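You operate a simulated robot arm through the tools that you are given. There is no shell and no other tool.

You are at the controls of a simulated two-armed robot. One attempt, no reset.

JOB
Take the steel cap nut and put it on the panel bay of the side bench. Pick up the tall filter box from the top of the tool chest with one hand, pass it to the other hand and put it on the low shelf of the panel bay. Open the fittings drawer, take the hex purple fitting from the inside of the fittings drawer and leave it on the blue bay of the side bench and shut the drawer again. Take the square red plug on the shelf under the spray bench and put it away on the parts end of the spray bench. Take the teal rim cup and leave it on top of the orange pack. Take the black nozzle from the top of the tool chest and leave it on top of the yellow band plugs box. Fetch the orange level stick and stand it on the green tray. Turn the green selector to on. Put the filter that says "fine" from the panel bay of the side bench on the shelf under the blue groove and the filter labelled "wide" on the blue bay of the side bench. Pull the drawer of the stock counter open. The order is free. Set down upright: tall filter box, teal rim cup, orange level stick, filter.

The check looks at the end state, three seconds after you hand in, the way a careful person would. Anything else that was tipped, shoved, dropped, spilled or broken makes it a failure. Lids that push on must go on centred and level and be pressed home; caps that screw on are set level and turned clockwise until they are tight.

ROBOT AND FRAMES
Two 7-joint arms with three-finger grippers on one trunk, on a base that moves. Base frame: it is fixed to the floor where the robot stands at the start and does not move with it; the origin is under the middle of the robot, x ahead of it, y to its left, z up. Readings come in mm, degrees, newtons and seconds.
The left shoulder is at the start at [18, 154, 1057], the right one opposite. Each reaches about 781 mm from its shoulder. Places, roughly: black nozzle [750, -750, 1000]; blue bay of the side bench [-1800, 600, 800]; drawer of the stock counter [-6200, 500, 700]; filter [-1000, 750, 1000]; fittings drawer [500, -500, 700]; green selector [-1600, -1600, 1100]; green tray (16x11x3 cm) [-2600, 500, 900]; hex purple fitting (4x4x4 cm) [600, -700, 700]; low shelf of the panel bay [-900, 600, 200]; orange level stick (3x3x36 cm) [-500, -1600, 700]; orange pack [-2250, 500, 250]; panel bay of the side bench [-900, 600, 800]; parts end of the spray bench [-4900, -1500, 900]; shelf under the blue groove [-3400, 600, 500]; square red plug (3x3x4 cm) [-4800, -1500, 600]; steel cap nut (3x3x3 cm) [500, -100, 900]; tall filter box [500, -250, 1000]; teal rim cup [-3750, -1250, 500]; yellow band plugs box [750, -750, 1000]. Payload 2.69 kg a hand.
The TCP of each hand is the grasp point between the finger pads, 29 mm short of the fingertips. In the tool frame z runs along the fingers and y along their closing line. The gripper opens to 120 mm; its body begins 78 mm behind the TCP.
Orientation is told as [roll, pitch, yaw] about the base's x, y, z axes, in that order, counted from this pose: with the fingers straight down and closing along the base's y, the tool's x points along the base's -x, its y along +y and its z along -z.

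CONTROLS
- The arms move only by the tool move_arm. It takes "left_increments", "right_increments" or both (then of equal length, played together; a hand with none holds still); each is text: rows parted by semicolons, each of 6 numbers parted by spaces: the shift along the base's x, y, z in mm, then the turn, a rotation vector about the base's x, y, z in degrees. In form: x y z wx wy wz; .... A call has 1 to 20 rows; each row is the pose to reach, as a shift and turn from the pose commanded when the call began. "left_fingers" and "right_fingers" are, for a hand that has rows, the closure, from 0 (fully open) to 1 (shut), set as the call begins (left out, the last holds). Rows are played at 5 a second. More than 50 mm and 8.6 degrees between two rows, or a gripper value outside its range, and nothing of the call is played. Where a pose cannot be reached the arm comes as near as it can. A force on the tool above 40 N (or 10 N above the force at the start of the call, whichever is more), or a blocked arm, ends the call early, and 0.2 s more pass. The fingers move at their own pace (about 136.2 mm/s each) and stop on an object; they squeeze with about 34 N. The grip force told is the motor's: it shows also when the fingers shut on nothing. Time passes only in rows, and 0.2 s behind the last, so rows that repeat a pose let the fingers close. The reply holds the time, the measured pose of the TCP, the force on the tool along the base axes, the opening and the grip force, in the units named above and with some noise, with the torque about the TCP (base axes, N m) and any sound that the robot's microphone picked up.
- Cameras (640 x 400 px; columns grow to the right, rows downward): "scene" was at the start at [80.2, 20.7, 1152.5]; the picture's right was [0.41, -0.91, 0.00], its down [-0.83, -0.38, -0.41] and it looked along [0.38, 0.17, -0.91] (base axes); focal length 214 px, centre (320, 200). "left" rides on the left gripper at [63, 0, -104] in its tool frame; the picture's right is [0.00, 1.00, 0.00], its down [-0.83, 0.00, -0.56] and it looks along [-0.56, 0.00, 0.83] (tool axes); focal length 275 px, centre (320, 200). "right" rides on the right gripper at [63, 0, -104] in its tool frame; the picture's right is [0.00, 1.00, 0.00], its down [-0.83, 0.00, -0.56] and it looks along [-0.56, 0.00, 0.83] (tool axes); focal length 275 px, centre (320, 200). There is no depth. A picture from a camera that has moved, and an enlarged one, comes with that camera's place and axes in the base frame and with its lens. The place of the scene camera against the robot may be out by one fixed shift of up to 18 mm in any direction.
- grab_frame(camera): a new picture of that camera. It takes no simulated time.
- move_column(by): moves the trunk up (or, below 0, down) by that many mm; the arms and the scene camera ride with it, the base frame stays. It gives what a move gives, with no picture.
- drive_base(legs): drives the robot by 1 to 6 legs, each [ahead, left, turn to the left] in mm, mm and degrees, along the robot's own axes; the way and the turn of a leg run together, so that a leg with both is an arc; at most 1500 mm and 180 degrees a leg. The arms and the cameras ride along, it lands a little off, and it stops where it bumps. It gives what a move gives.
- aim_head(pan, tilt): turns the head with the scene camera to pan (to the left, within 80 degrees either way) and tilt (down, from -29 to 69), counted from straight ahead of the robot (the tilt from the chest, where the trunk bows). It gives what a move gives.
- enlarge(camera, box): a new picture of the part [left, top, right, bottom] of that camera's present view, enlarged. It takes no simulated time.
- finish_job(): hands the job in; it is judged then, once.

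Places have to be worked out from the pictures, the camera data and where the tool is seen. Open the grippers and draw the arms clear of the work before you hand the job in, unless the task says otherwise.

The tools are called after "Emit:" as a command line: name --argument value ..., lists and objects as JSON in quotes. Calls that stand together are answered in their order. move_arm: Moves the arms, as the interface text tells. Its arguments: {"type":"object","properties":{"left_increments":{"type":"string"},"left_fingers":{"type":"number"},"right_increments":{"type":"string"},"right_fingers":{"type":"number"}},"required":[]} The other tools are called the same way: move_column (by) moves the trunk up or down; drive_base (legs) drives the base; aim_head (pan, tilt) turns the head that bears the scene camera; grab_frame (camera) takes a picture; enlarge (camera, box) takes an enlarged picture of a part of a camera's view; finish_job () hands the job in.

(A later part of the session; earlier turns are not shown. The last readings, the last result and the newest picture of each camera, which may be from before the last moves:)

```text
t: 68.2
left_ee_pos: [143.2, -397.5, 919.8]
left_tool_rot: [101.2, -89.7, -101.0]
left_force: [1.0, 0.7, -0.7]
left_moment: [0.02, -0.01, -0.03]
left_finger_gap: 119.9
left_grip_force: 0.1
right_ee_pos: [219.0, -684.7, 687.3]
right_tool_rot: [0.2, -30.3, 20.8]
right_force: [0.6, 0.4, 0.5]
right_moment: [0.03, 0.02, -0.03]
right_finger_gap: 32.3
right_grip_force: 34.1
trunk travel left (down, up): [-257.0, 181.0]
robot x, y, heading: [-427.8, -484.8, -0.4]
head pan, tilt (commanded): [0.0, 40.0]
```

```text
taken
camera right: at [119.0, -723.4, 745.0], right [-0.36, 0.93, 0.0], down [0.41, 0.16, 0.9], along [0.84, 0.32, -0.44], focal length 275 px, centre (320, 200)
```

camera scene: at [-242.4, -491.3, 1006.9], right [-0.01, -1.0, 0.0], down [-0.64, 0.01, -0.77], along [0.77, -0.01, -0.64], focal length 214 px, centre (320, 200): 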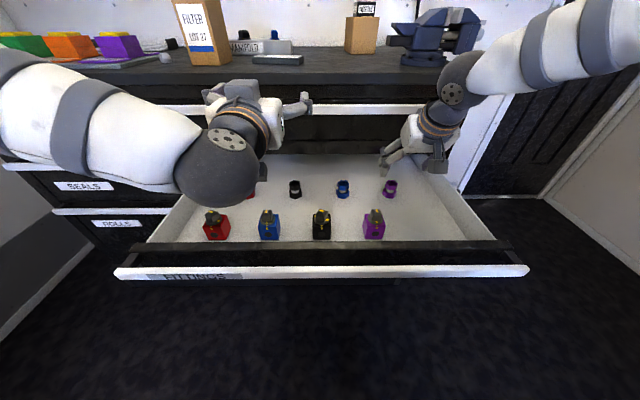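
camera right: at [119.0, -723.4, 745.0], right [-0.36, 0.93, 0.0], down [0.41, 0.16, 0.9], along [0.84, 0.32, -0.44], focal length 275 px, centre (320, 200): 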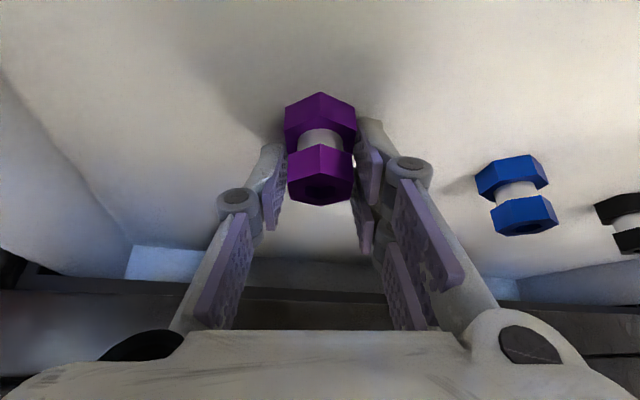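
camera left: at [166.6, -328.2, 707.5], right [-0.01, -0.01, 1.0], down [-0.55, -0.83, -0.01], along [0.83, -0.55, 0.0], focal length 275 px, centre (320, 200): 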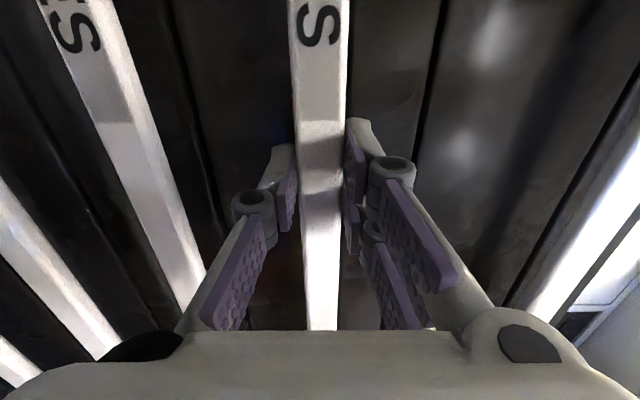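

Gripped at 32 mm across the flats. I lift it out and back over the drawer.

Emit:
move_arm --right_increments "0 0 30 0 0 0; -5 0 70 0 0 0; -15 0 110 0 0 0; -35 0 150 0 0 0; -60 5 185 0 0 0; -90 10 215 0 0 0"

Emit:
grab_frame --camera "right"

Emit:
grab_frame --camera "scene"

```text
t: 69.6
left_ee_pos: [142.7, -398.2, 921.1]
left_tool_rot: [102.9, -89.6, -102.6]
left_force: [0.7, -0.3, 0.1]
left_moment: [0.02, -0.01, 0.0]
left_finger_gap: 119.8
left_grip_force: 0.0
right_ee_pos: [126.8, -672.5, 899.4]
right_tool_rot: [0.2, -30.2, 20.6]
right_force: [-0.1, -0.2, -0.7]
right_moment: [0.02, 0.0, -0.01]
right_finger_gap: 32.3
right_grip_force: 34.2
trunk travel left (down, up): [-257.0, 181.0]
robot x, y, heading: [-430.1, -486.4, -0.2]
head pan, tilt (commanded): [0.0, 40.0]
```

```text
taken
camera right: at [26.8, -711.6, 958.2], right [-0.36, 0.93, 0.0], down [0.41, 0.16, 0.9], along [0.84, 0.32, -0.44], focal length 275 px, centre (320, 200)
```

right: 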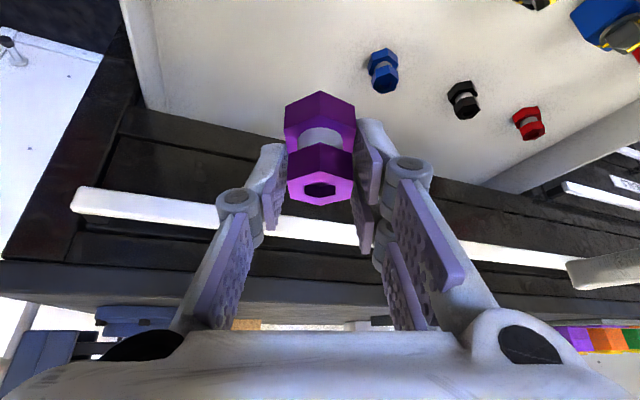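

```text
taken
camera scene: at [-242.6, -491.3, 1006.9], right [-0.01, -1.0, 0.0], down [-0.64, 0.01, -0.77], along [0.77, -0.01, -0.64], focal length 214 px, centre (320, 200)
```

scene: 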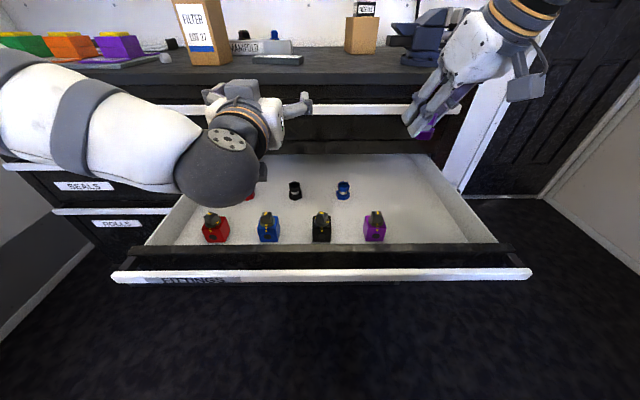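

The fitting is out. To shut the drawer I back the base off 300 mm and lower the trunk so the left hand can take the handle again.

Emit:
drive_base --legs '[[-300, 0, 0]]'

Emit:
move_column --by -118

Emit:
move_arm --left_increments "-5 0 -10 8 0 0; -5 0 -20 16 0 0; -5 0 -30 24 0 0; -5 0 -40 32 0 0; -5 0 -50 40 0 0; -5 0 -60 48 0 0; -5 0 -70 56 0 0; -5 0 -80 64 0 0; -5 0 -90 72 0 0; -5 0 -95 80 0 0; -5 0 -95 88 0 0; -5 0 -95 90 0 0" --left_fingers 0.5

Emit:
grab_frame --camera "left"

Emit:
grab_frame --camera "scene"

```text
t: 71.6
left_ee_pos: [-160.2, -394.6, 919.9]
left_tool_rot: [103.2, -89.7, -102.8]
left_force: [0.3, 0.3, 0.4]
left_moment: [0.04, 0.06, 0.03]
left_finger_gap: 120.1
left_grip_force: 0.0
right_ee_pos: [-175.2, -668.9, 899.9]
right_tool_rot: [0.2, -30.1, 20.9]
right_force: [-0.4, -0.8, -1.7]
right_moment: [-0.05, -0.01, 0.01]
right_finger_gap: 32.0
right_grip_force: 33.8
trunk travel left (down, up): [-257.0, 181.0]
robot x, y, heading: [-731.5, -484.1, -0.4]
head pan, tilt (commanded): [0.0, 40.0]
```

```text
t: 73.1
left_ee_pos: [-158.5, -395.0, 803.5]
left_tool_rot: [109.2, -89.7, -108.9]
left_force: [-0.6, -0.4, 0.1]
left_moment: [0.01, 0.01, 0.02]
left_finger_gap: 119.9
left_grip_force: 0.2
right_ee_pos: [-174.3, -668.4, 782.6]
right_tool_rot: [0.2, -30.1, 20.8]
right_force: [0.7, -0.6, -0.7]
right_moment: [-0.01, 0.0, -0.01]
right_finger_gap: 32.2
right_grip_force: 33.8
trunk travel left (down, up): [-139.0, 299.0]
robot x, y, heading: [-729.3, -482.5, -0.2]
head pan, tilt (commanded): [0.0, 40.0]
```

```text
t: 75.7
left_ee_pos: [-163.9, -394.7, 706.0]
left_tool_rot: [90.4, 0.4, -90.1]
left_force: [0.2, -0.1, 0.2]
left_moment: [-0.02, 0.02, 0.02]
left_finger_gap: 59.9
left_grip_force: 0.0
right_ee_pos: [-175.5, -668.3, 781.3]
right_tool_rot: [0.2, -30.1, 20.9]
right_force: [0.0, 0.3, -1.5]
right_moment: [-0.01, 0.01, -0.01]
right_finger_gap: 32.1
right_grip_force: 34.3
trunk travel left (down, up): [-139.0, 299.0]
robot x, y, heading: [-732.6, -481.6, -0.3]
head pan, tilt (commanded): [0.0, 40.0]
```

```text
taken
camera left: at [-268.0, -331.0, 708.8], right [-0.01, -0.01, 1.0], down [-0.56, -0.83, -0.02], along [0.83, -0.56, 0.0], focal length 275 px, centre (320, 200)
```

left: 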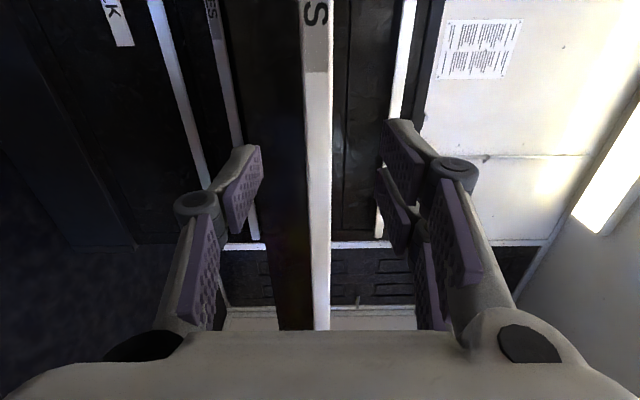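

```text
taken
camera scene: at [-508.5, -488.8, 881.9], right [-0.01, -1.0, 0.0], down [-0.64, 0.0, -0.77], along [0.77, -0.01, -0.64], focal length 214 px, centre (320, 200)
```

scene: 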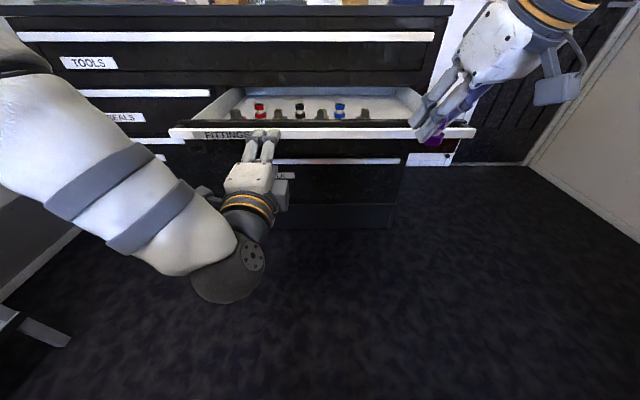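

The handle is centred. I advance the left hand 100 mm, raise the right a little, and then grip the handle.

Emit:
move_arm --left_increments "35 0 1 0 0 0; 70 0 1 0 0 0; 100 0 1 0 0 0; 100 0 1 0 0 0" --right_increments "0 0 15 0 0 0; 0 0 30 0 0 0; 0 0 40 0 0 0; 0 0 40 0 0 0"

Emit:
move_arm --left_increments "0 0 0 0 0 0; 0 0 0 0 0 0; 0 0 0 0 0 0; 0 0 0 0 0 0" --left_fingers 1

Emit:
grab_frame --camera "left"

```text
t: 76.7
left_ee_pos: [-63.5, -394.2, 708.7]
left_tool_rot: [90.4, 0.3, -90.1]
left_force: [0.2, -0.6, 0.1]
left_moment: [-0.01, -0.02, -0.03]
left_finger_gap: 60.0
left_grip_force: 0.0
right_ee_pos: [-174.6, -669.4, 821.8]
right_tool_rot: [0.2, -30.1, 20.9]
right_force: [0.3, 0.1, -1.6]
right_moment: [-0.01, 0.01, -0.02]
right_finger_gap: 32.2
right_grip_force: 33.9
trunk travel left (down, up): [-139.0, 299.0]
robot x, y, heading: [-732.3, -486.0, -0.4]
head pan, tilt (commanded): [0.0, 40.0]
```

```text
t: 77.7
left_ee_pos: [-63.6, -394.0, 707.2]
left_tool_rot: [90.2, 0.3, -90.0]
left_force: [-1.5, -1.4, -10.0]
left_moment: [-1.15, 0.15, 0.06]
left_finger_gap: 20.9
left_grip_force: 44.9
right_ee_pos: [-173.8, -668.9, 821.7]
right_tool_rot: [0.1, -30.2, 20.9]
right_force: [-0.7, 0.0, -1.6]
right_moment: [0.0, -0.04, 0.0]
right_finger_gap: 32.1
right_grip_force: 34.0
trunk travel left (down, up): [-139.0, 299.0]
robot x, y, heading: [-732.4, -484.7, -0.3]
head pan, tilt (commanded): [0.0, 40.0]
```

```text
taken
camera left: at [-168.6, -331.0, 708.0], right [0.0, -0.01, 1.0], down [-0.56, -0.83, -0.01], along [0.83, -0.56, 0.0], focal length 275 px, centre (320, 200)
```

left: 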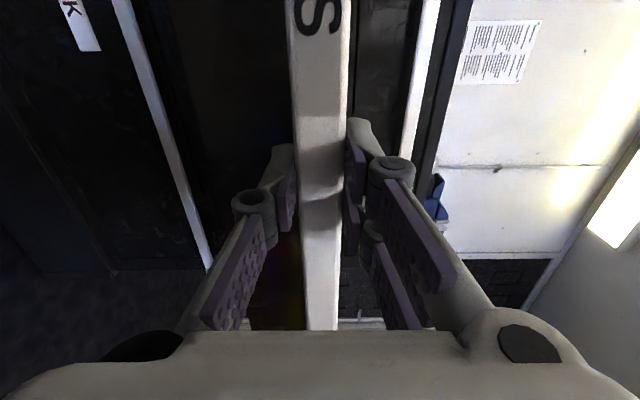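

Gripped. I push the drawer in by driving ahead, in steps.

Emit:
drive_base --legs '[[180, 0, 0]]'

Emit:
drive_base --legs '[[125, 0, 0]]'

Emit:
grab_frame --camera "scene"

```text
t: 79.2
left_ee_pos: [110.3, -394.3, 707.4]
left_tool_rot: [90.1, 0.3, -89.9]
left_force: [-2.1, 14.3, -14.0]
left_moment: [-0.94, 0.28, 1.06]
left_finger_gap: 21.0
left_grip_force: 45.8
right_ee_pos: [-0.3, -669.6, 820.9]
right_tool_rot: [0.1, -30.1, 20.8]
right_force: [0.8, -0.3, -0.4]
right_moment: [-0.02, 0.0, 0.02]
right_finger_gap: 32.3
right_grip_force: 33.7
trunk travel left (down, up): [-139.0, 299.0]
robot x, y, heading: [-559.6, -485.0, -0.4]
head pan, tilt (commanded): [0.0, 40.0]
```

```text
t: 80.5
left_ee_pos: [235.8, -394.8, 707.9]
left_tool_rot: [90.2, 0.3, -89.8]
left_force: [-1.1, 16.2, -7.4]
left_moment: [-0.96, 0.13, 1.15]
left_finger_gap: 20.9
left_grip_force: 45.6
right_ee_pos: [121.9, -670.3, 820.7]
right_tool_rot: [0.1, -30.1, 20.8]
right_force: [0.4, -0.1, -0.9]
right_moment: [0.02, -0.02, -0.03]
right_finger_gap: 32.0
right_grip_force: 34.3
trunk travel left (down, up): [-139.0, 299.0]
robot x, y, heading: [-436.3, -481.1, -0.6]
head pan, tilt (commanded): [0.0, 40.0]
```

```text
taken
camera scene: at [-210.3, -490.5, 881.8], right [-0.01, -1.0, 0.0], down [-0.64, 0.0, -0.77], along [0.77, -0.01, -0.64], focal length 214 px, centre (320, 200)
```

scene: 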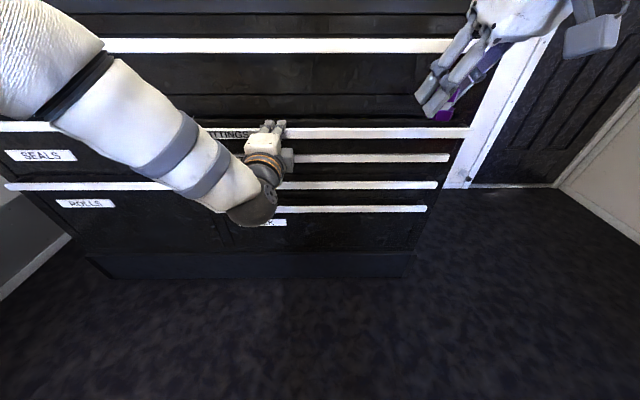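

About 36 mm remain. I drive 30 mm more and finish with the arm.

Emit:
drive_base --legs '[[30, 0, 0]]'

Emit:
move_arm --left_increments "3 0 0 0 0 0; 6 0 0 0 0 0; 9 0 0 0 0 0; 12 0 0 0 0 0; 15 0 0 0 0 0"

```text
t: 81.3
left_ee_pos: [264.7, -394.3, 707.1]
left_tool_rot: [90.3, 0.2, -89.7]
left_force: [0.1, 6.6, -1.6]
left_moment: [-1.0, 0.09, 0.55]
left_finger_gap: 21.0
left_grip_force: 44.6
right_ee_pos: [152.8, -672.1, 822.0]
right_tool_rot: [0.1, -30.1, 20.8]
right_force: [0.3, -0.8, -0.2]
right_moment: [0.0, 0.01, 0.0]
right_finger_gap: 32.0
right_grip_force: 33.5
trunk travel left (down, up): [-139.0, 299.0]
robot x, y, heading: [-403.4, -486.3, -0.7]
head pan, tilt (commanded): [0.0, 40.0]
```

```text
t: 82.5
left_ee_pos: [277.2, -394.1, 706.7]
left_tool_rot: [90.1, 0.2, -89.6]
left_force: [-14.9, 3.4, -2.4]
left_moment: [-1.04, 0.01, 0.5]
left_finger_gap: 21.0
left_grip_force: 44.4
right_ee_pos: [152.1, -672.1, 822.0]
right_tool_rot: [0.1, -30.3, 20.8]
right_force: [0.2, -0.1, -1.4]
right_moment: [0.02, -0.02, 0.03]
right_finger_gap: 32.2
right_grip_force: 34.0
trunk travel left (down, up): [-139.0, 299.0]
robot x, y, heading: [-404.4, -485.8, -0.4]
head pan, tilt (commanded): [0.0, 40.0]
```

Resistance of 15 N shows the drawer is home. I release and back the left hand off, then look.

Emit:
move_arm --left_increments "0 0 0 0 0 0; 0 0 0 0 0 0; 0 0 0 0 0 0; -35 0 0 0 0 0; -70 0 0 0 0 0; -100 0 0 0 0 0" --left_fingers 0.5

Emit:
grab_frame --camera "scene"

Emit:
grab_frame --camera "left"

```text
t: 83.9
left_ee_pos: [178.0, -394.1, 707.7]
left_tool_rot: [90.3, 0.4, -89.6]
left_force: [0.6, 0.0, 0.8]
left_moment: [-0.03, 0.02, -0.02]
left_finger_gap: 60.2
left_grip_force: 0.0
right_ee_pos: [152.7, -672.9, 820.5]
right_tool_rot: [0.2, -30.0, 20.8]
right_force: [0.1, -0.6, -0.9]
right_moment: [0.0, -0.02, 0.0]
right_finger_gap: 32.2
right_grip_force: 34.4
trunk travel left (down, up): [-139.0, 299.0]
robot x, y, heading: [-407.3, -486.6, -0.6]
head pan, tilt (commanded): [0.0, 40.0]
```

```text
taken
camera scene: at [-180.5, -491.9, 881.9], right [-0.01, -1.0, 0.0], down [-0.64, 0.01, -0.77], along [0.77, -0.01, -0.64], focal length 214 px, centre (320, 200)
```

scene: 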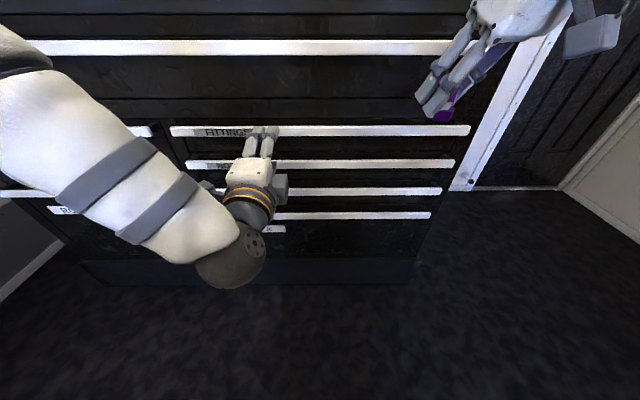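

```text
taken
camera left: at [74.1, -331.9, 708.6], right [0.0, -0.01, 1.0], down [-0.55, -0.83, -0.01], along [0.83, -0.55, 0.0], focal length 275 px, centre (320, 200)
```

left: 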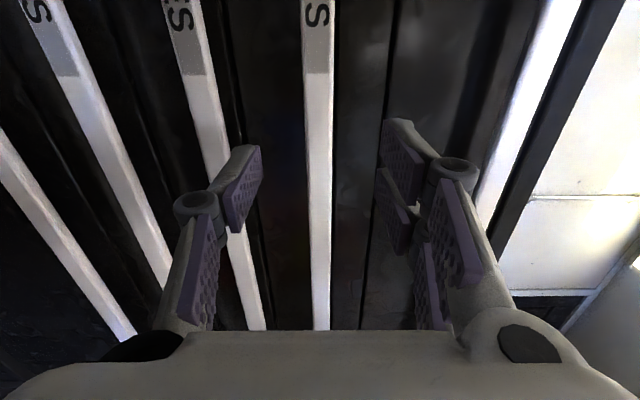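

The FITTINGS drawer is flush with the others. Now I back away, raise the trunk and reorient the left hand to point down for the cap nut at about [476,-59,944].

Emit:
drive_base --legs '[[-250, 0, 0]]'

Emit:
move_column --by 297

Emit:
move_arm --left_increments "-12 4 10 -4.62 4.62 4.62; -24 8 20 -9.24 9.24 9.24; -36 12 30 -13.86 13.86 13.86; -48 16 40 -18.48 18.48 18.48; -60 20 50 -23.1 23.1 23.1; -72 24 60 -27.7 27.7 27.7; -84 28 70 -32.3 32.3 32.3; -96 32 80 -37 37 37; -108 36 90 -41.6 41.6 41.6; -120 40 95 -46.2 46.2 46.2; -132 44 95 -50.8 50.8 50.8; -144 48 95 -55.4 55.4 55.4; -156 52 95 -60 60 60; -168 56 95 -64.7 64.7 64.7; -180 60 95 -69.28 69.28 69.28; -180 60 95 -69.28 69.28 69.28" --left_fingers 0.4

Emit:
grab_frame --camera "scene"

```text
t: 85.7
left_ee_pos: [-61.6, -390.7, 708.8]
left_tool_rot: [90.2, 0.3, -89.5]
left_force: [-0.2, -0.2, 0.5]
left_moment: [-0.01, -0.03, 0.03]
left_finger_gap: 60.1
left_grip_force: 0.0
right_ee_pos: [-87.1, -668.9, 820.4]
right_tool_rot: [0.2, -30.0, 20.9]
right_force: [-0.7, 0.1, -1.3]
right_moment: [0.01, 0.0, 0.01]
right_finger_gap: 32.2
right_grip_force: 34.3
trunk travel left (down, up): [-139.0, 299.0]
robot x, y, heading: [-645.2, -484.4, -0.3]
head pan, tilt (commanded): [0.0, 40.0]
```

```text
t: 88.7
left_ee_pos: [-60.7, -391.0, 1003.3]
left_tool_rot: [90.1, 0.2, -89.5]
left_force: [0.5, -0.7, -0.2]
left_moment: [-0.02, -0.02, -0.05]
left_finger_gap: 59.9
left_grip_force: 0.0
right_ee_pos: [-86.5, -669.6, 1117.9]
right_tool_rot: [0.3, -30.0, 20.9]
right_force: [0.9, -0.4, -1.8]
right_moment: [0.0, 0.02, -0.03]
right_finger_gap: 32.0
right_grip_force: 34.0
trunk travel left (down, up): [-436.0, 2.0]
robot x, y, heading: [-647.2, -484.1, -0.2]
head pan, tilt (commanded): [0.0, 40.0]
```

```text
t: 92.0
left_ee_pos: [-242.2, -332.0, 1101.4]
left_tool_rot: [0.1, 0.6, -0.2]
left_force: [-0.4, -0.5, -0.2]
left_moment: [0.01, 0.0, -0.03]
left_finger_gap: 72.1
left_grip_force: 0.1
right_ee_pos: [-86.3, -671.1, 1117.3]
right_tool_rot: [0.2, -30.2, 20.9]
right_force: [-0.2, 0.7, 0.5]
right_moment: [0.0, 0.01, 0.0]
right_finger_gap: 32.1
right_grip_force: 33.1
trunk travel left (down, up): [-436.0, 2.0]
robot x, y, heading: [-644.1, -486.0, -0.3]
head pan, tilt (commanded): [0.0, 40.0]
```

```text
taken
camera scene: at [-556.1, -488.8, 1202.4], right [-0.01, -1.0, 0.0], down [-0.64, 0.0, -0.77], along [0.77, 0.0, -0.64], focal length 214 px, centre (320, 200)
```

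scene: 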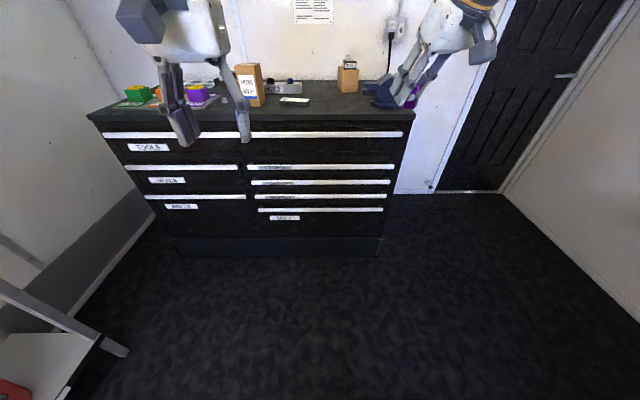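

Both hands are set. I drive ahead, then left, then ahead to bring the left hand over the nut while the right (holding the fitting) passes clear of the filter box.

Emit:
drive_base --legs '[[395, 0, 0], [0, 286, 0]]'

Emit:
aim_head --pan 10 --tilt 35

Emit:
grab_frame --camera "scene"

Emit:
grab_frame --camera "left"

```text
t: 96.9
left_ee_pos: [155.2, -51.7, 1100.1]
left_tool_rot: [0.1, 0.6, -0.3]
left_force: [-0.5, -0.3, 0.2]
left_moment: [0.02, -0.03, -0.03]
left_finger_gap: 71.9
left_grip_force: 0.0
right_ee_pos: [309.8, -389.2, 1117.8]
right_tool_rot: [0.2, -30.2, 21.1]
right_force: [-0.1, -1.0, -1.0]
right_moment: [-0.07, -0.03, -0.02]
right_finger_gap: 32.2
right_grip_force: 34.6
trunk travel left (down, up): [-436.0, 2.0]
robot x, y, heading: [-245.2, -203.2, -0.3]
head pan, tilt (commanded): [0.0, 40.0]
```

```text
t: 97.6
left_ee_pos: [155.3, -52.7, 1100.2]
left_tool_rot: [0.2, 0.5, -0.2]
left_force: [0.5, 0.7, 0.9]
left_moment: [-0.01, -0.05, 0.0]
left_finger_gap: 71.9
left_grip_force: 0.0
right_ee_pos: [310.6, -391.0, 1118.8]
right_tool_rot: [0.2, -30.1, 20.9]
right_force: [0.2, -0.5, -1.6]
right_moment: [-0.04, 0.0, -0.02]
right_finger_gap: 32.1
right_grip_force: 34.0
trunk travel left (down, up): [-436.0, 2.0]
robot x, y, heading: [-247.5, -203.8, -0.1]
head pan, tilt (commanded): [10.0, 35.0]
```

```text
taken
camera scene: at [-156.9, -194.9, 1210.0], right [0.17, -0.99, 0.0], down [-0.57, -0.1, -0.82], along [0.81, 0.14, -0.57], focal length 214 px, centre (320, 200)
```

scene: 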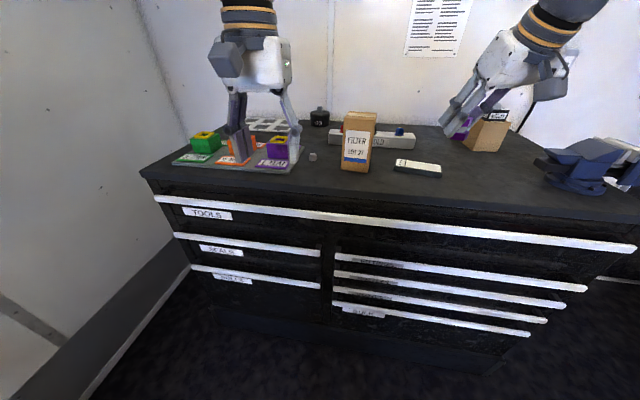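

```text
taken
camera left: at [93.0, -52.3, 1205.7], right [0.01, 1.0, 0.0], down [0.84, -0.01, 0.55], along [0.55, 0.0, -0.84], focal length 275 px, centre (320, 200)
```

left: 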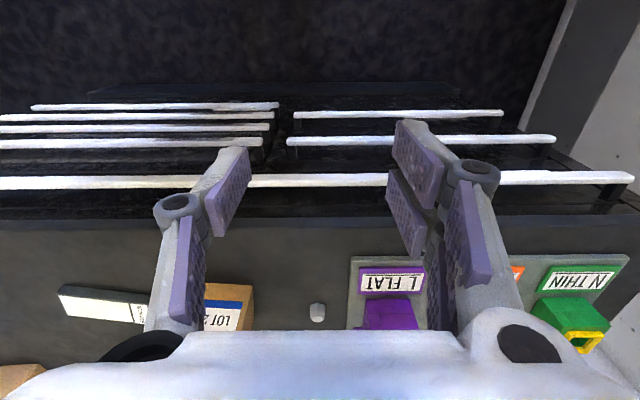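

The nut is at about [473,-59,944], between the filter box and the cup tray. I drive 270 mm ahead.

Emit:
drive_base --legs '[[270, 0, 0]]'

Emit:
move_arm --left_increments "5 -1 -5 0 0 -8; 10 -2 -10 0 0 -16; 15 -3 -15 0 0 -24; 20 -4 -20 0 0 -32; 25 -4 -25 0 0 -40; 30 -4 -30 0 0 -48; 35 -5 -35 0 0 -56; 40 -5 -40 0 0 -64; 43 -5 -45 0 0 -72; 45 -5 -48 0 0 -80; 47 -5 -50 0 0 -88; 47 -5 -50 0 0 -90" --left_fingers 0.5

Emit:
grab_frame --camera "left"

Emit:
grab_frame --camera "scene"

```text
t: 99.5
left_ee_pos: [426.4, -55.1, 1099.4]
left_tool_rot: [0.3, 0.4, -0.4]
left_force: [-0.5, 1.1, -0.1]
left_moment: [0.0, -0.02, 0.0]
left_finger_gap: 71.7
left_grip_force: 0.0
right_ee_pos: [580.1, -393.9, 1118.4]
right_tool_rot: [0.2, -30.1, 20.8]
right_force: [-0.3, 0.2, -2.0]
right_moment: [0.0, -0.03, 0.02]
right_finger_gap: 32.0
right_grip_force: 34.5
trunk travel left (down, up): [-436.0, 2.0]
robot x, y, heading: [26.0, -204.2, -0.3]
head pan, tilt (commanded): [10.0, 35.0]
```

```text
t: 102.1
left_ee_pos: [473.3, -60.6, 1049.3]
left_tool_rot: [0.2, 0.5, -90.6]
left_force: [-0.1, 0.8, -0.4]
left_moment: [0.01, 0.0, 0.04]
left_finger_gap: 60.1
left_grip_force: 0.1
right_ee_pos: [580.8, -393.3, 1118.0]
right_tool_rot: [0.1, -30.2, 20.8]
right_force: [-0.4, -0.2, -0.9]
right_moment: [-0.01, 0.0, 0.01]
right_finger_gap: 32.2
right_grip_force: 34.2
trunk travel left (down, up): [-436.0, 2.0]
robot x, y, heading: [23.5, -209.6, -0.5]
head pan, tilt (commanded): [10.0, 35.0]
```

```text
taken
camera left: at [474.0, 1.3, 1155.3], right [1.0, -0.01, 0.0], down [-0.01, -0.84, 0.55], along [-0.01, -0.55, -0.84], focal length 275 px, centre (320, 200)
```

left: 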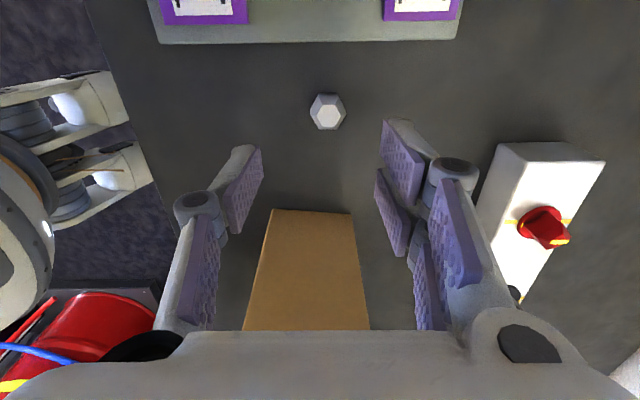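

```text
taken
camera scene: at [113.8, -196.9, 1210.0], right [0.17, -0.99, 0.0], down [-0.57, -0.09, -0.82], along [0.81, 0.14, -0.57], focal length 214 px, centre (320, 200)
```

scene: 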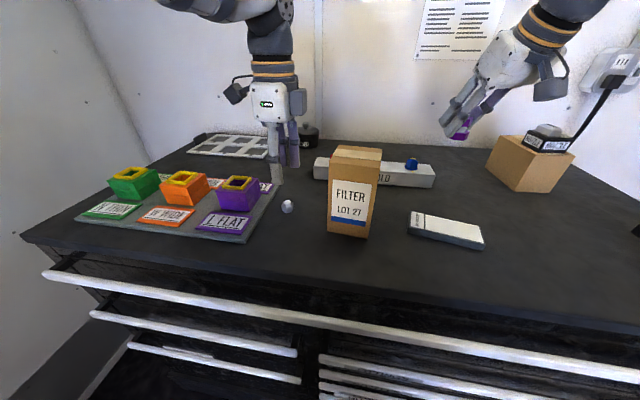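

The nut lies at about [478,-57]. I enlarge to see its hex orientation.

Emit:
enlarge --camera "left" --box '[290, 80, 370, 140]'

```text
6.67 times, centred on (330, 110) of left
camera zoom: at [474.0, 1.3, 1155.3], right [1.0, -0.01, 0.0], down [-0.01, -0.84, 0.55], along [-0.01, -0.55, -0.84], focal length 1835 px, centre (253, 800)
```

zoom: 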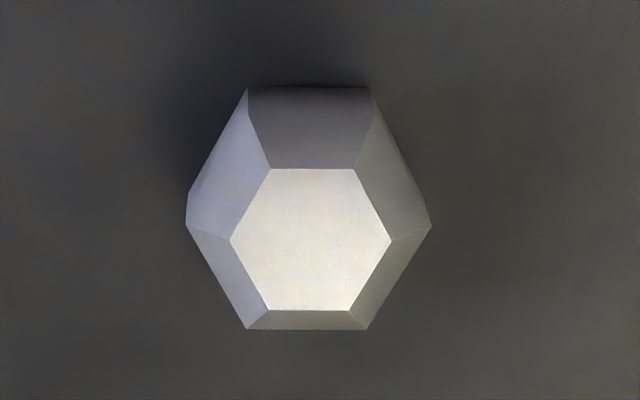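

The flats face ±30° from x, so I turn the hand to yaw −60 and go down toward the nut.

Emit:
move_arm --left_increments "2 1 -15 0 0 8; 3 2 -30 0 0 16; 4 3 -45 0 0 24; 5 3 -55 0 0 30.6; 5 3 -55 0 0 30.6"

Emit:
grab_frame --camera "left"

```text
t: 103.3
left_ee_pos: [479.0, -57.4, 996.3]
left_tool_rot: [0.3, 0.5, -59.7]
left_force: [0.5, 0.1, 0.2]
left_moment: [0.04, -0.03, -0.03]
left_finger_gap: 60.1
left_grip_force: 0.1
right_ee_pos: [580.9, -394.4, 1118.0]
right_tool_rot: [0.3, -30.2, 20.7]
right_force: [0.4, 0.0, -0.4]
right_moment: [0.01, -0.03, 0.0]
right_finger_gap: 32.1
right_grip_force: 34.4
trunk travel left (down, up): [-436.0, 2.0]
robot x, y, heading: [22.1, -207.4, -0.1]
head pan, tilt (commanded): [10.0, 35.0]
```

```text
taken
camera left: at [447.1, -4.6, 1100.9], right [0.87, 0.5, 0.0], down [0.42, -0.72, 0.55], along [0.28, -0.47, -0.84], focal length 275 px, centre (320, 200)
```

left: 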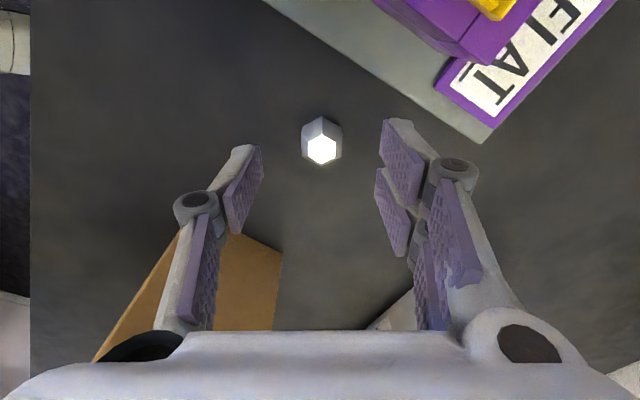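

Nut is centred on the hand's axis. I descend to z≈964 and close.

Emit:
move_arm --left_increments "0 0 -16 0 0 0; 0 0 -31 0 0 0; 0 0 -31 0 0 0"

Emit:
move_arm --left_increments "0 0 0 0 0 0; 0 0 0 0 0 0; 0 0 0 0 0 0; 0 0 0 0 0 0" --left_fingers 1

Emit:
grab_frame --camera "left"

```text
t: 104.1
left_ee_pos: [478.2, -57.8, 965.1]
left_tool_rot: [0.2, 0.6, -59.8]
left_force: [-0.2, -0.3, -0.1]
left_moment: [-0.04, -0.01, 0.03]
left_finger_gap: 60.0
left_grip_force: 0.1
right_ee_pos: [580.0, -393.8, 1118.6]
right_tool_rot: [0.2, -30.2, 20.7]
right_force: [0.7, 0.0, 0.0]
right_moment: [0.04, 0.0, 0.01]
right_finger_gap: 32.2
right_grip_force: 33.9
trunk travel left (down, up): [-436.0, 2.0]
robot x, y, heading: [25.9, -209.4, -0.6]
head pan, tilt (commanded): [10.0, 35.0]
```

```text
t: 105.1
left_ee_pos: [479.6, -57.5, 965.4]
left_tool_rot: [0.1, 0.5, -59.8]
left_force: [-0.3, 1.2, -0.2]
left_moment: [0.03, 0.01, -0.01]
left_finger_gap: 26.4
left_grip_force: 33.7
right_ee_pos: [579.0, -394.1, 1118.1]
right_tool_rot: [0.2, -30.0, 20.8]
right_force: [0.0, 0.3, -0.6]
right_moment: [-0.01, -0.05, -0.01]
right_finger_gap: 32.1
right_grip_force: 33.8
trunk travel left (down, up): [-436.0, 2.0]
robot x, y, heading: [23.4, -206.7, -0.6]
head pan, tilt (commanded): [10.0, 35.0]
```

```text
taken
camera left: at [447.7, -4.1, 1070.5], right [0.87, 0.5, 0.0], down [0.41, -0.73, 0.55], along [0.28, -0.47, -0.84], focal length 275 px, centre (320, 200)
```

left: 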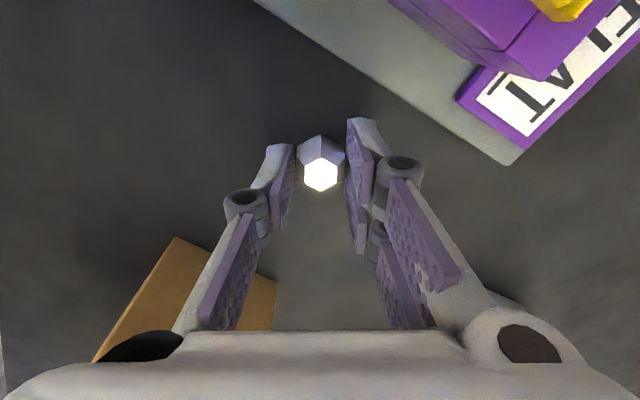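

The nut is gripped at 26 mm. I lift it and back away from the chest.

Emit:
move_arm --left_increments "0 0 40 0 0 0; 0 0 85 0 0 0; 0 0 130 0 0 0; -30 0 150 0 0 0"

Emit:
grab_frame --camera "left"

Emit:
grab_frame --camera "scene"

```text
t: 106.1
left_ee_pos: [446.9, -56.9, 1113.8]
left_tool_rot: [0.3, 0.5, -59.8]
left_force: [-1.2, 0.0, 0.1]
left_moment: [-0.02, -0.06, 0.05]
left_finger_gap: 26.6
left_grip_force: 33.9
right_ee_pos: [578.9, -394.3, 1119.3]
right_tool_rot: [0.1, -30.2, 20.9]
right_force: [-0.2, 0.7, -0.8]
right_moment: [-0.02, -0.03, 0.01]
right_finger_gap: 32.1
right_grip_force: 33.6
trunk travel left (down, up): [-436.0, 2.0]
robot x, y, heading: [21.5, -206.0, -0.7]
head pan, tilt (commanded): [10.0, 35.0]
```

```text
taken
camera left: at [414.4, -3.7, 1219.8], right [0.87, 0.5, 0.01], down [0.41, -0.73, 0.55], along [0.28, -0.47, -0.84], focal length 275 px, centre (320, 200)
```

left: 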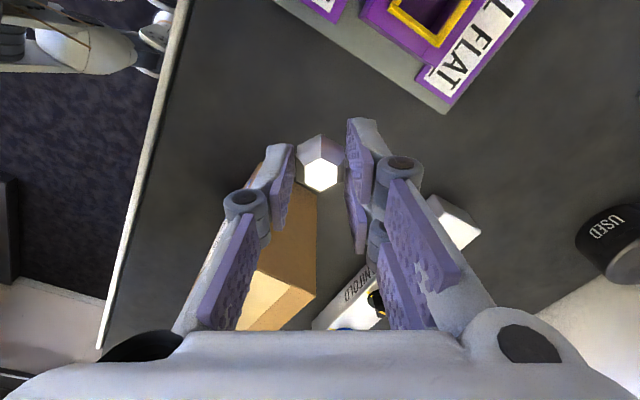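

```text
taken
camera scene: at [112.4, -196.8, 1210.2], right [0.17, -0.99, 0.0], down [-0.56, -0.09, -0.82], along [0.81, 0.14, -0.57], focal length 214 px, centre (320, 200)
```

scene: 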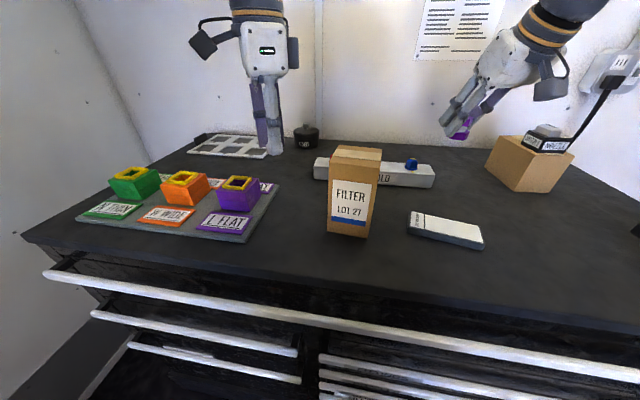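

Nut is held. I drive back 500 mm and a bit right, then look left towards the side bench.

Emit:
drive_base --legs '[[-500, 0, 0], [0, -200, 0]]'

Emit:
aim_head --pan 78 --tilt 20

Emit:
grab_frame --camera "scene"

```text
t: 110.8
left_ee_pos: [-43.0, -251.5, 1112.3]
left_tool_rot: [0.2, 0.6, -59.2]
left_force: [-0.8, -0.2, -0.7]
left_moment: [0.03, 0.0, 0.01]
left_finger_gap: 26.3
left_grip_force: 34.1
right_ee_pos: [92.5, -587.4, 1119.6]
right_tool_rot: [0.2, -30.1, 21.4]
right_force: [0.6, 0.3, -0.9]
right_moment: [0.04, -0.01, 0.01]
right_finger_gap: 32.2
right_grip_force: 34.4
trunk travel left (down, up): [-436.0, 2.0]
robot x, y, heading: [-466.9, -405.3, -0.1]
head pan, tilt (commanded): [10.0, 35.0]
```

```text
t: 112.2
left_ee_pos: [-43.0, -252.1, 1113.0]
left_tool_rot: [0.2, 0.5, -59.3]
left_force: [-0.5, 0.2, 0.0]
left_moment: [0.01, 0.02, 0.0]
left_finger_gap: 26.4
left_grip_force: 33.9
right_ee_pos: [92.9, -586.4, 1117.7]
right_tool_rot: [0.2, -30.1, 21.3]
right_force: [-0.4, 0.4, -0.5]
right_moment: [0.02, 0.0, 0.0]
right_finger_gap: 32.2
right_grip_force: 33.9
trunk travel left (down, up): [-436.0, 2.0]
robot x, y, heading: [-462.8, -404.6, 0.2]
head pan, tilt (commanded): [78.0, 20.0]
```

```text
taken
camera scene: at [-442.4, -318.0, 1233.8], right [0.98, -0.21, 0.0], down [-0.07, -0.33, -0.94], along [0.2, 0.92, -0.34], focal length 214 px, centre (320, 200)
```

scene: 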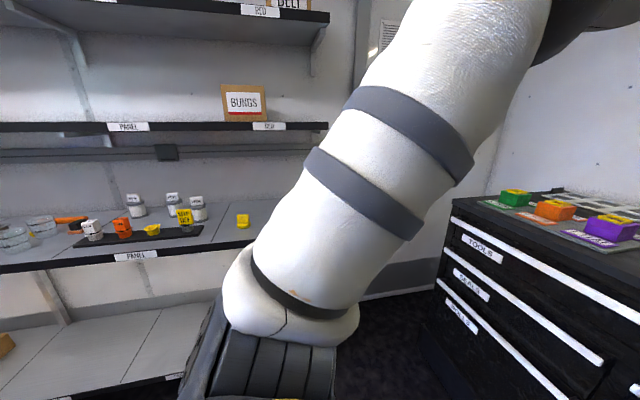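

The side bench is to the left with labelled bays (PANEL etc.). I turn the robot 90° to face it and survey.

Emit:
drive_base --legs '[[0, 0, 90]]'

Emit:
aim_head --pan 25 --tilt 20

Emit:
grab_frame --camera "scene"

```text
t: 116.4
left_ee_pos: [-615.1, 18.5, 1112.3]
left_tool_rot: [0.3, 0.5, 30.2]
left_force: [-0.3, 0.0, 0.1]
left_moment: [0.01, 0.0, -0.01]
left_finger_gap: 26.0
left_grip_force: 34.0
right_ee_pos: [-279.1, 151.5, 1118.7]
right_tool_rot: [0.2, -30.1, 110.7]
right_force: [0.2, -0.2, -0.4]
right_moment: [-0.01, -0.01, -0.01]
right_finger_gap: 32.3
right_grip_force: 34.2
trunk travel left (down, up): [-436.0, 2.0]
robot x, y, heading: [-466.0, -405.1, 89.5]
head pan, tilt (commanded): [78.0, 20.0]
```

```text
t: 117.6
left_ee_pos: [-616.1, 19.9, 1113.8]
left_tool_rot: [0.1, 0.6, 30.2]
left_force: [1.0, 0.6, -0.8]
left_moment: [0.04, 0.0, -0.01]
left_finger_gap: 26.3
left_grip_force: 33.7
right_ee_pos: [-279.5, 151.6, 1118.1]
right_tool_rot: [0.3, -30.1, 110.8]
right_force: [0.5, 0.4, -1.4]
right_moment: [0.0, -0.03, -0.02]
right_finger_gap: 32.0
right_grip_force: 33.8
trunk travel left (down, up): [-436.0, 2.0]
robot x, y, heading: [-464.8, -406.7, 89.5]
head pan, tilt (commanded): [25.0, 20.0]
```

```text
taken
camera scene: at [-505.2, -319.8, 1233.8], right [0.91, 0.42, 0.0], down [0.14, -0.31, -0.94], along [-0.39, 0.85, -0.34], focal length 214 px, centre (320, 200)
```

scene: 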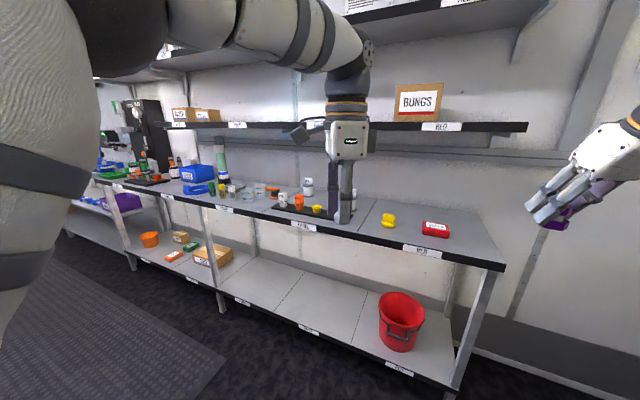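

The side bench has several bays with labels on its edges. I enlarge to read them.

Emit:
enlarge --camera "scene" --box '[90, 130, 330, 290]'

Emit:
enlarge --camera "scene" --box '[260, 150, 520, 320]'

```text
2.50 times, centred on (210, 210) of scene
camera zoom: at [-505.2, -319.8, 1233.8], right [0.91, 0.42, 0.0], down [0.14, -0.31, -0.94], along [-0.39, 0.85, -0.34], focal length 536 px, centre (595, 175)
```

zoom: 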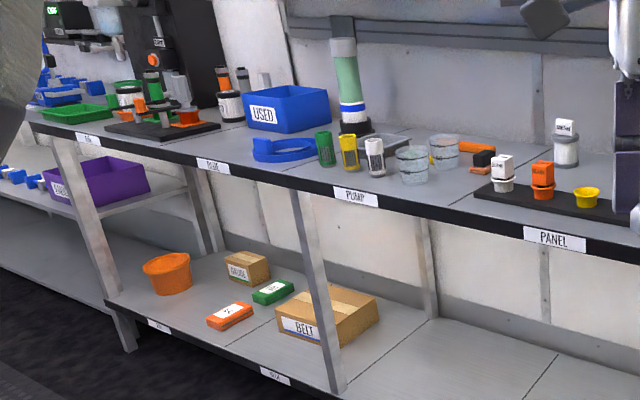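

```text
2.35 times, centred on (390, 235) of scene
camera zoom: at [-505.2, -319.8, 1233.8], right [0.91, 0.42, 0.0], down [0.14, -0.31, -0.94], along [-0.39, 0.85, -0.34], focal length 505 px, centre (155, 118)
```

zoom: 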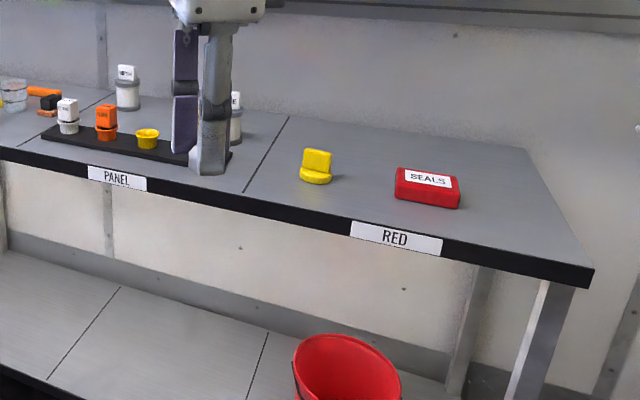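

The bays from right to left read RED, PANEL, PUMP, BLUE. I drive to face the PANEL bay.

Emit:
drive_base --legs '[[0, 400, 0], [150, 0, 0]]'

Emit:
aim_head --pan 0 --tilt 35

Emit:
grab_frame --camera "scene"

Emit:
grab_frame --camera "left"

Emit:
grab_frame --camera "right"

```text
t: 122.2
left_ee_pos: [-1004.7, 176.8, 1113.1]
left_tool_rot: [0.2, 0.5, 29.9]
left_force: [-0.1, 0.2, -0.4]
left_moment: [-0.05, 0.02, -0.02]
left_finger_gap: 26.0
left_grip_force: 34.1
right_ee_pos: [-667.7, 306.2, 1118.5]
right_tool_rot: [0.2, -30.1, 110.5]
right_force: [-0.2, 0.7, -2.4]
right_moment: [-0.02, 0.01, 0.01]
right_finger_gap: 31.9
right_grip_force: 34.1
trunk travel left (down, up): [-436.0, 2.0]
robot x, y, heading: [-856.0, -248.8, 89.1]
head pan, tilt (commanded): [25.0, 20.0]
```

```text
t: 123.0
left_ee_pos: [-1004.7, 175.9, 1112.9]
left_tool_rot: [0.3, 0.3, 29.9]
left_force: [-0.8, -0.5, -0.3]
left_moment: [0.03, 0.04, 0.02]
left_finger_gap: 26.5
left_grip_force: 33.5
right_ee_pos: [-668.1, 306.6, 1118.2]
right_tool_rot: [0.2, -30.1, 110.6]
right_force: [0.2, -0.6, -0.9]
right_moment: [-0.03, 0.0, -0.02]
right_finger_gap: 32.0
right_grip_force: 33.9
trunk travel left (down, up): [-436.0, 2.0]
robot x, y, heading: [-855.8, -252.3, 89.3]
head pan, tilt (commanded): [0.0, 35.0]
```

```text
taken
camera scene: at [-856.3, -161.1, 1210.0], right [1.0, -0.01, 0.0], down [-0.01, -0.57, -0.82], along [0.01, 0.82, -0.57], focal length 214 px, centre (320, 200)
```

scene: 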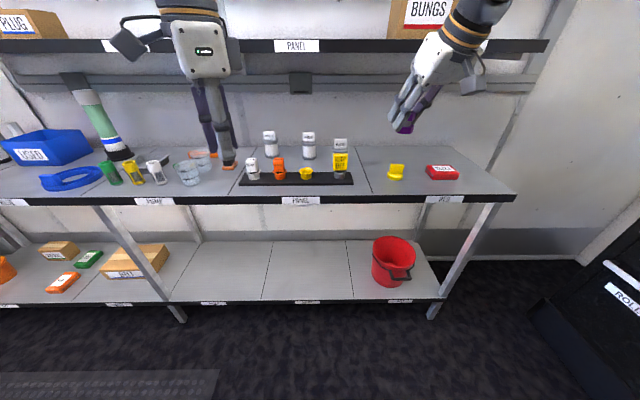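

```text
taken
camera left: at [-1058.6, 144.7, 1218.5], right [-0.49, 0.87, 0.0], down [0.73, 0.41, 0.55], along [0.48, 0.27, -0.84], focal length 275 px, centre (320, 200)
```

left: 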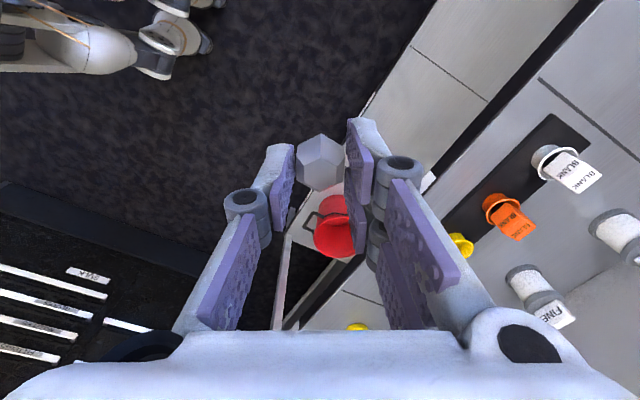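

```text
taken
camera right: at [-629.7, 206.4, 1176.2], right [-0.93, -0.36, 0.0], down [-0.16, 0.41, 0.9], along [-0.32, 0.84, -0.44], focal length 275 px, centre (320, 200)
```

right: 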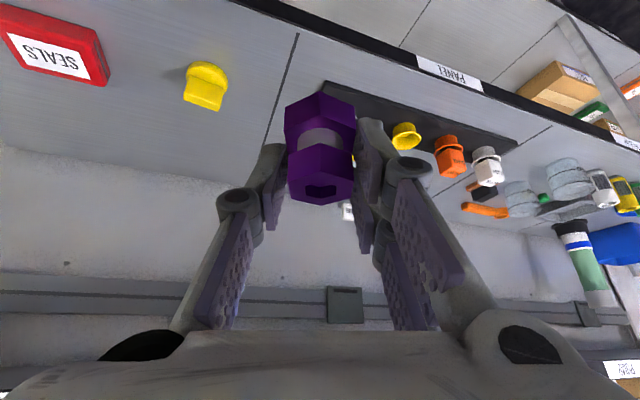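

The PANEL bay edge is at about y=409, top z≈830. I enlarge to read the filters' labels.

Emit:
enlarge --camera "scene" --box '[225, 120, 385, 210]'

Emit:
enlarge --camera "left" --box '[420, 90, 640, 340]'

```text
4.00 times, centred on (305, 165) of scene
camera zoom: at [-856.3, -161.1, 1210.0], right [1.0, -0.01, 0.0], down [-0.01, -0.57, -0.82], along [0.01, 0.82, -0.57], focal length 858 px, centre (380, 340)
```

zoom: 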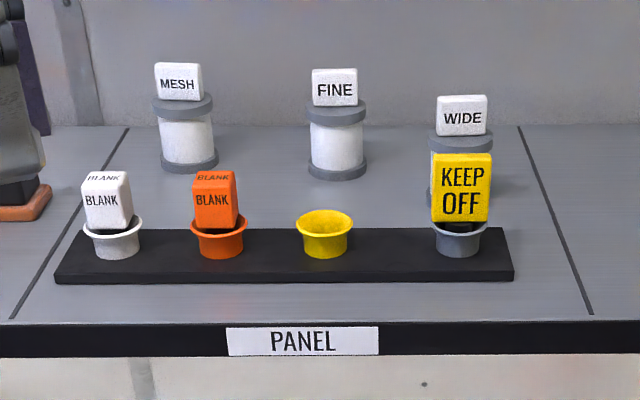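

```text
1.60 times, centred on (530, 215) of left
camera zoom: at [-1058.6, 144.7, 1218.5], right [-0.49, 0.87, 0.0], down [0.73, 0.41, 0.55], along [0.48, 0.27, -0.84], focal length 440 px, centre (-16, 176)
```

zoom: 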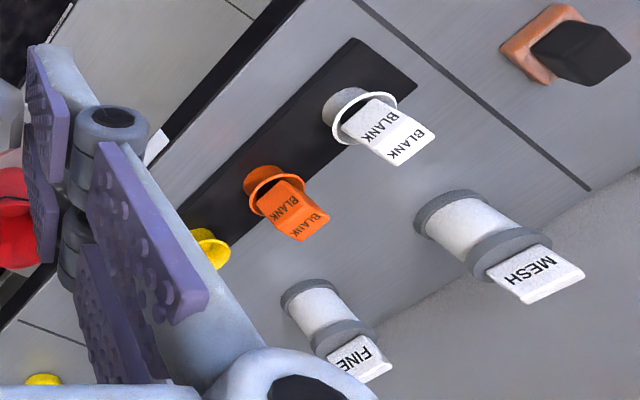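

The filters MESH, FINE and WIDE stand behind the rack; free space for the nut is around [-975,612]. I pull both hands in before driving closer, so they stay clear of the upper shelf (front y≈630, z≈1220).

Emit:
move_arm --left_increments "5 -30 -20 0 0 0; 10 -60 -40 0 0 0; 15 -90 -60 0 0 0; 20 -110 -80 0 0 0; 20 -120 -90 0 0 0" --right_increments "10 -45 -10 0 0 0; 20 -90 -20 0 0 0; 30 -135 -30 0 0 0; 40 -180 -40 0 0 0; 45 -220 -50 0 0 0"

Emit:
drive_base --legs '[[300, 0, 0]]'

Emit:
grab_frame --camera "scene"

Emit:
grab_frame --camera "left"

```text
t: 124.2
left_ee_pos: [-983.7, 53.3, 1021.6]
left_tool_rot: [0.3, 0.4, 30.0]
left_force: [0.1, 0.3, -0.6]
left_moment: [0.01, -0.01, 0.02]
left_finger_gap: 26.3
left_grip_force: 34.2
right_ee_pos: [-620.6, 88.7, 1069.1]
right_tool_rot: [0.1, -30.3, 110.5]
right_force: [0.2, 1.3, -0.5]
right_moment: [0.02, 0.05, -0.03]
right_finger_gap: 31.9
right_grip_force: 34.2
trunk travel left (down, up): [-436.0, 2.0]
robot x, y, heading: [-854.7, -246.8, 89.3]
head pan, tilt (commanded): [0.0, 35.0]
```

```text
t: 126.3
left_ee_pos: [-982.4, 354.9, 1021.3]
left_tool_rot: [0.2, 0.5, 30.0]
left_force: [0.3, 0.5, -1.0]
left_moment: [-0.05, -0.01, -0.03]
left_finger_gap: 26.4
left_grip_force: 34.5
right_ee_pos: [-618.7, 390.9, 1068.9]
right_tool_rot: [0.2, -30.1, 110.7]
right_force: [-0.1, 0.6, -0.8]
right_moment: [-0.02, -0.01, 0.03]
right_finger_gap: 31.9
right_grip_force: 34.1
trunk travel left (down, up): [-436.0, 2.0]
robot x, y, heading: [-851.8, 49.7, 89.5]
head pan, tilt (commanded): [0.0, 35.0]
```

```text
taken
camera scene: at [-853.0, 139.1, 1210.0], right [1.0, -0.01, 0.0], down [-0.01, -0.57, -0.82], along [0.01, 0.82, -0.57], focal length 214 px, centre (320, 200)
```

scene: 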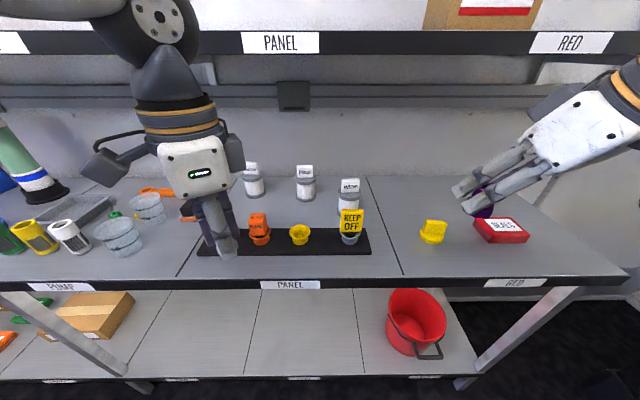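

```text
taken
camera left: at [-1036.0, 323.5, 1127.9], right [-0.5, 0.87, 0.0], down [0.73, 0.41, 0.55], along [0.48, 0.28, -0.84], focal length 275 px, centre (320, 200)
```

left: 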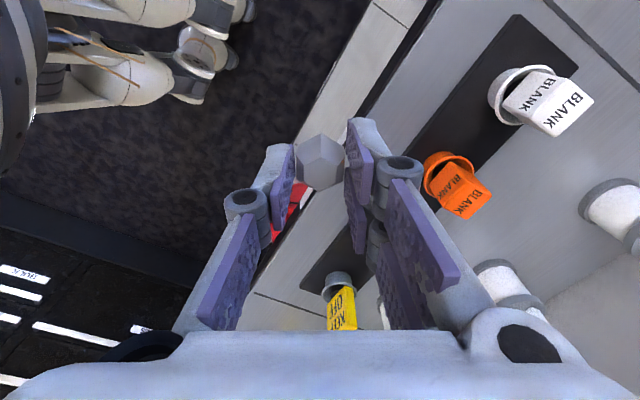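

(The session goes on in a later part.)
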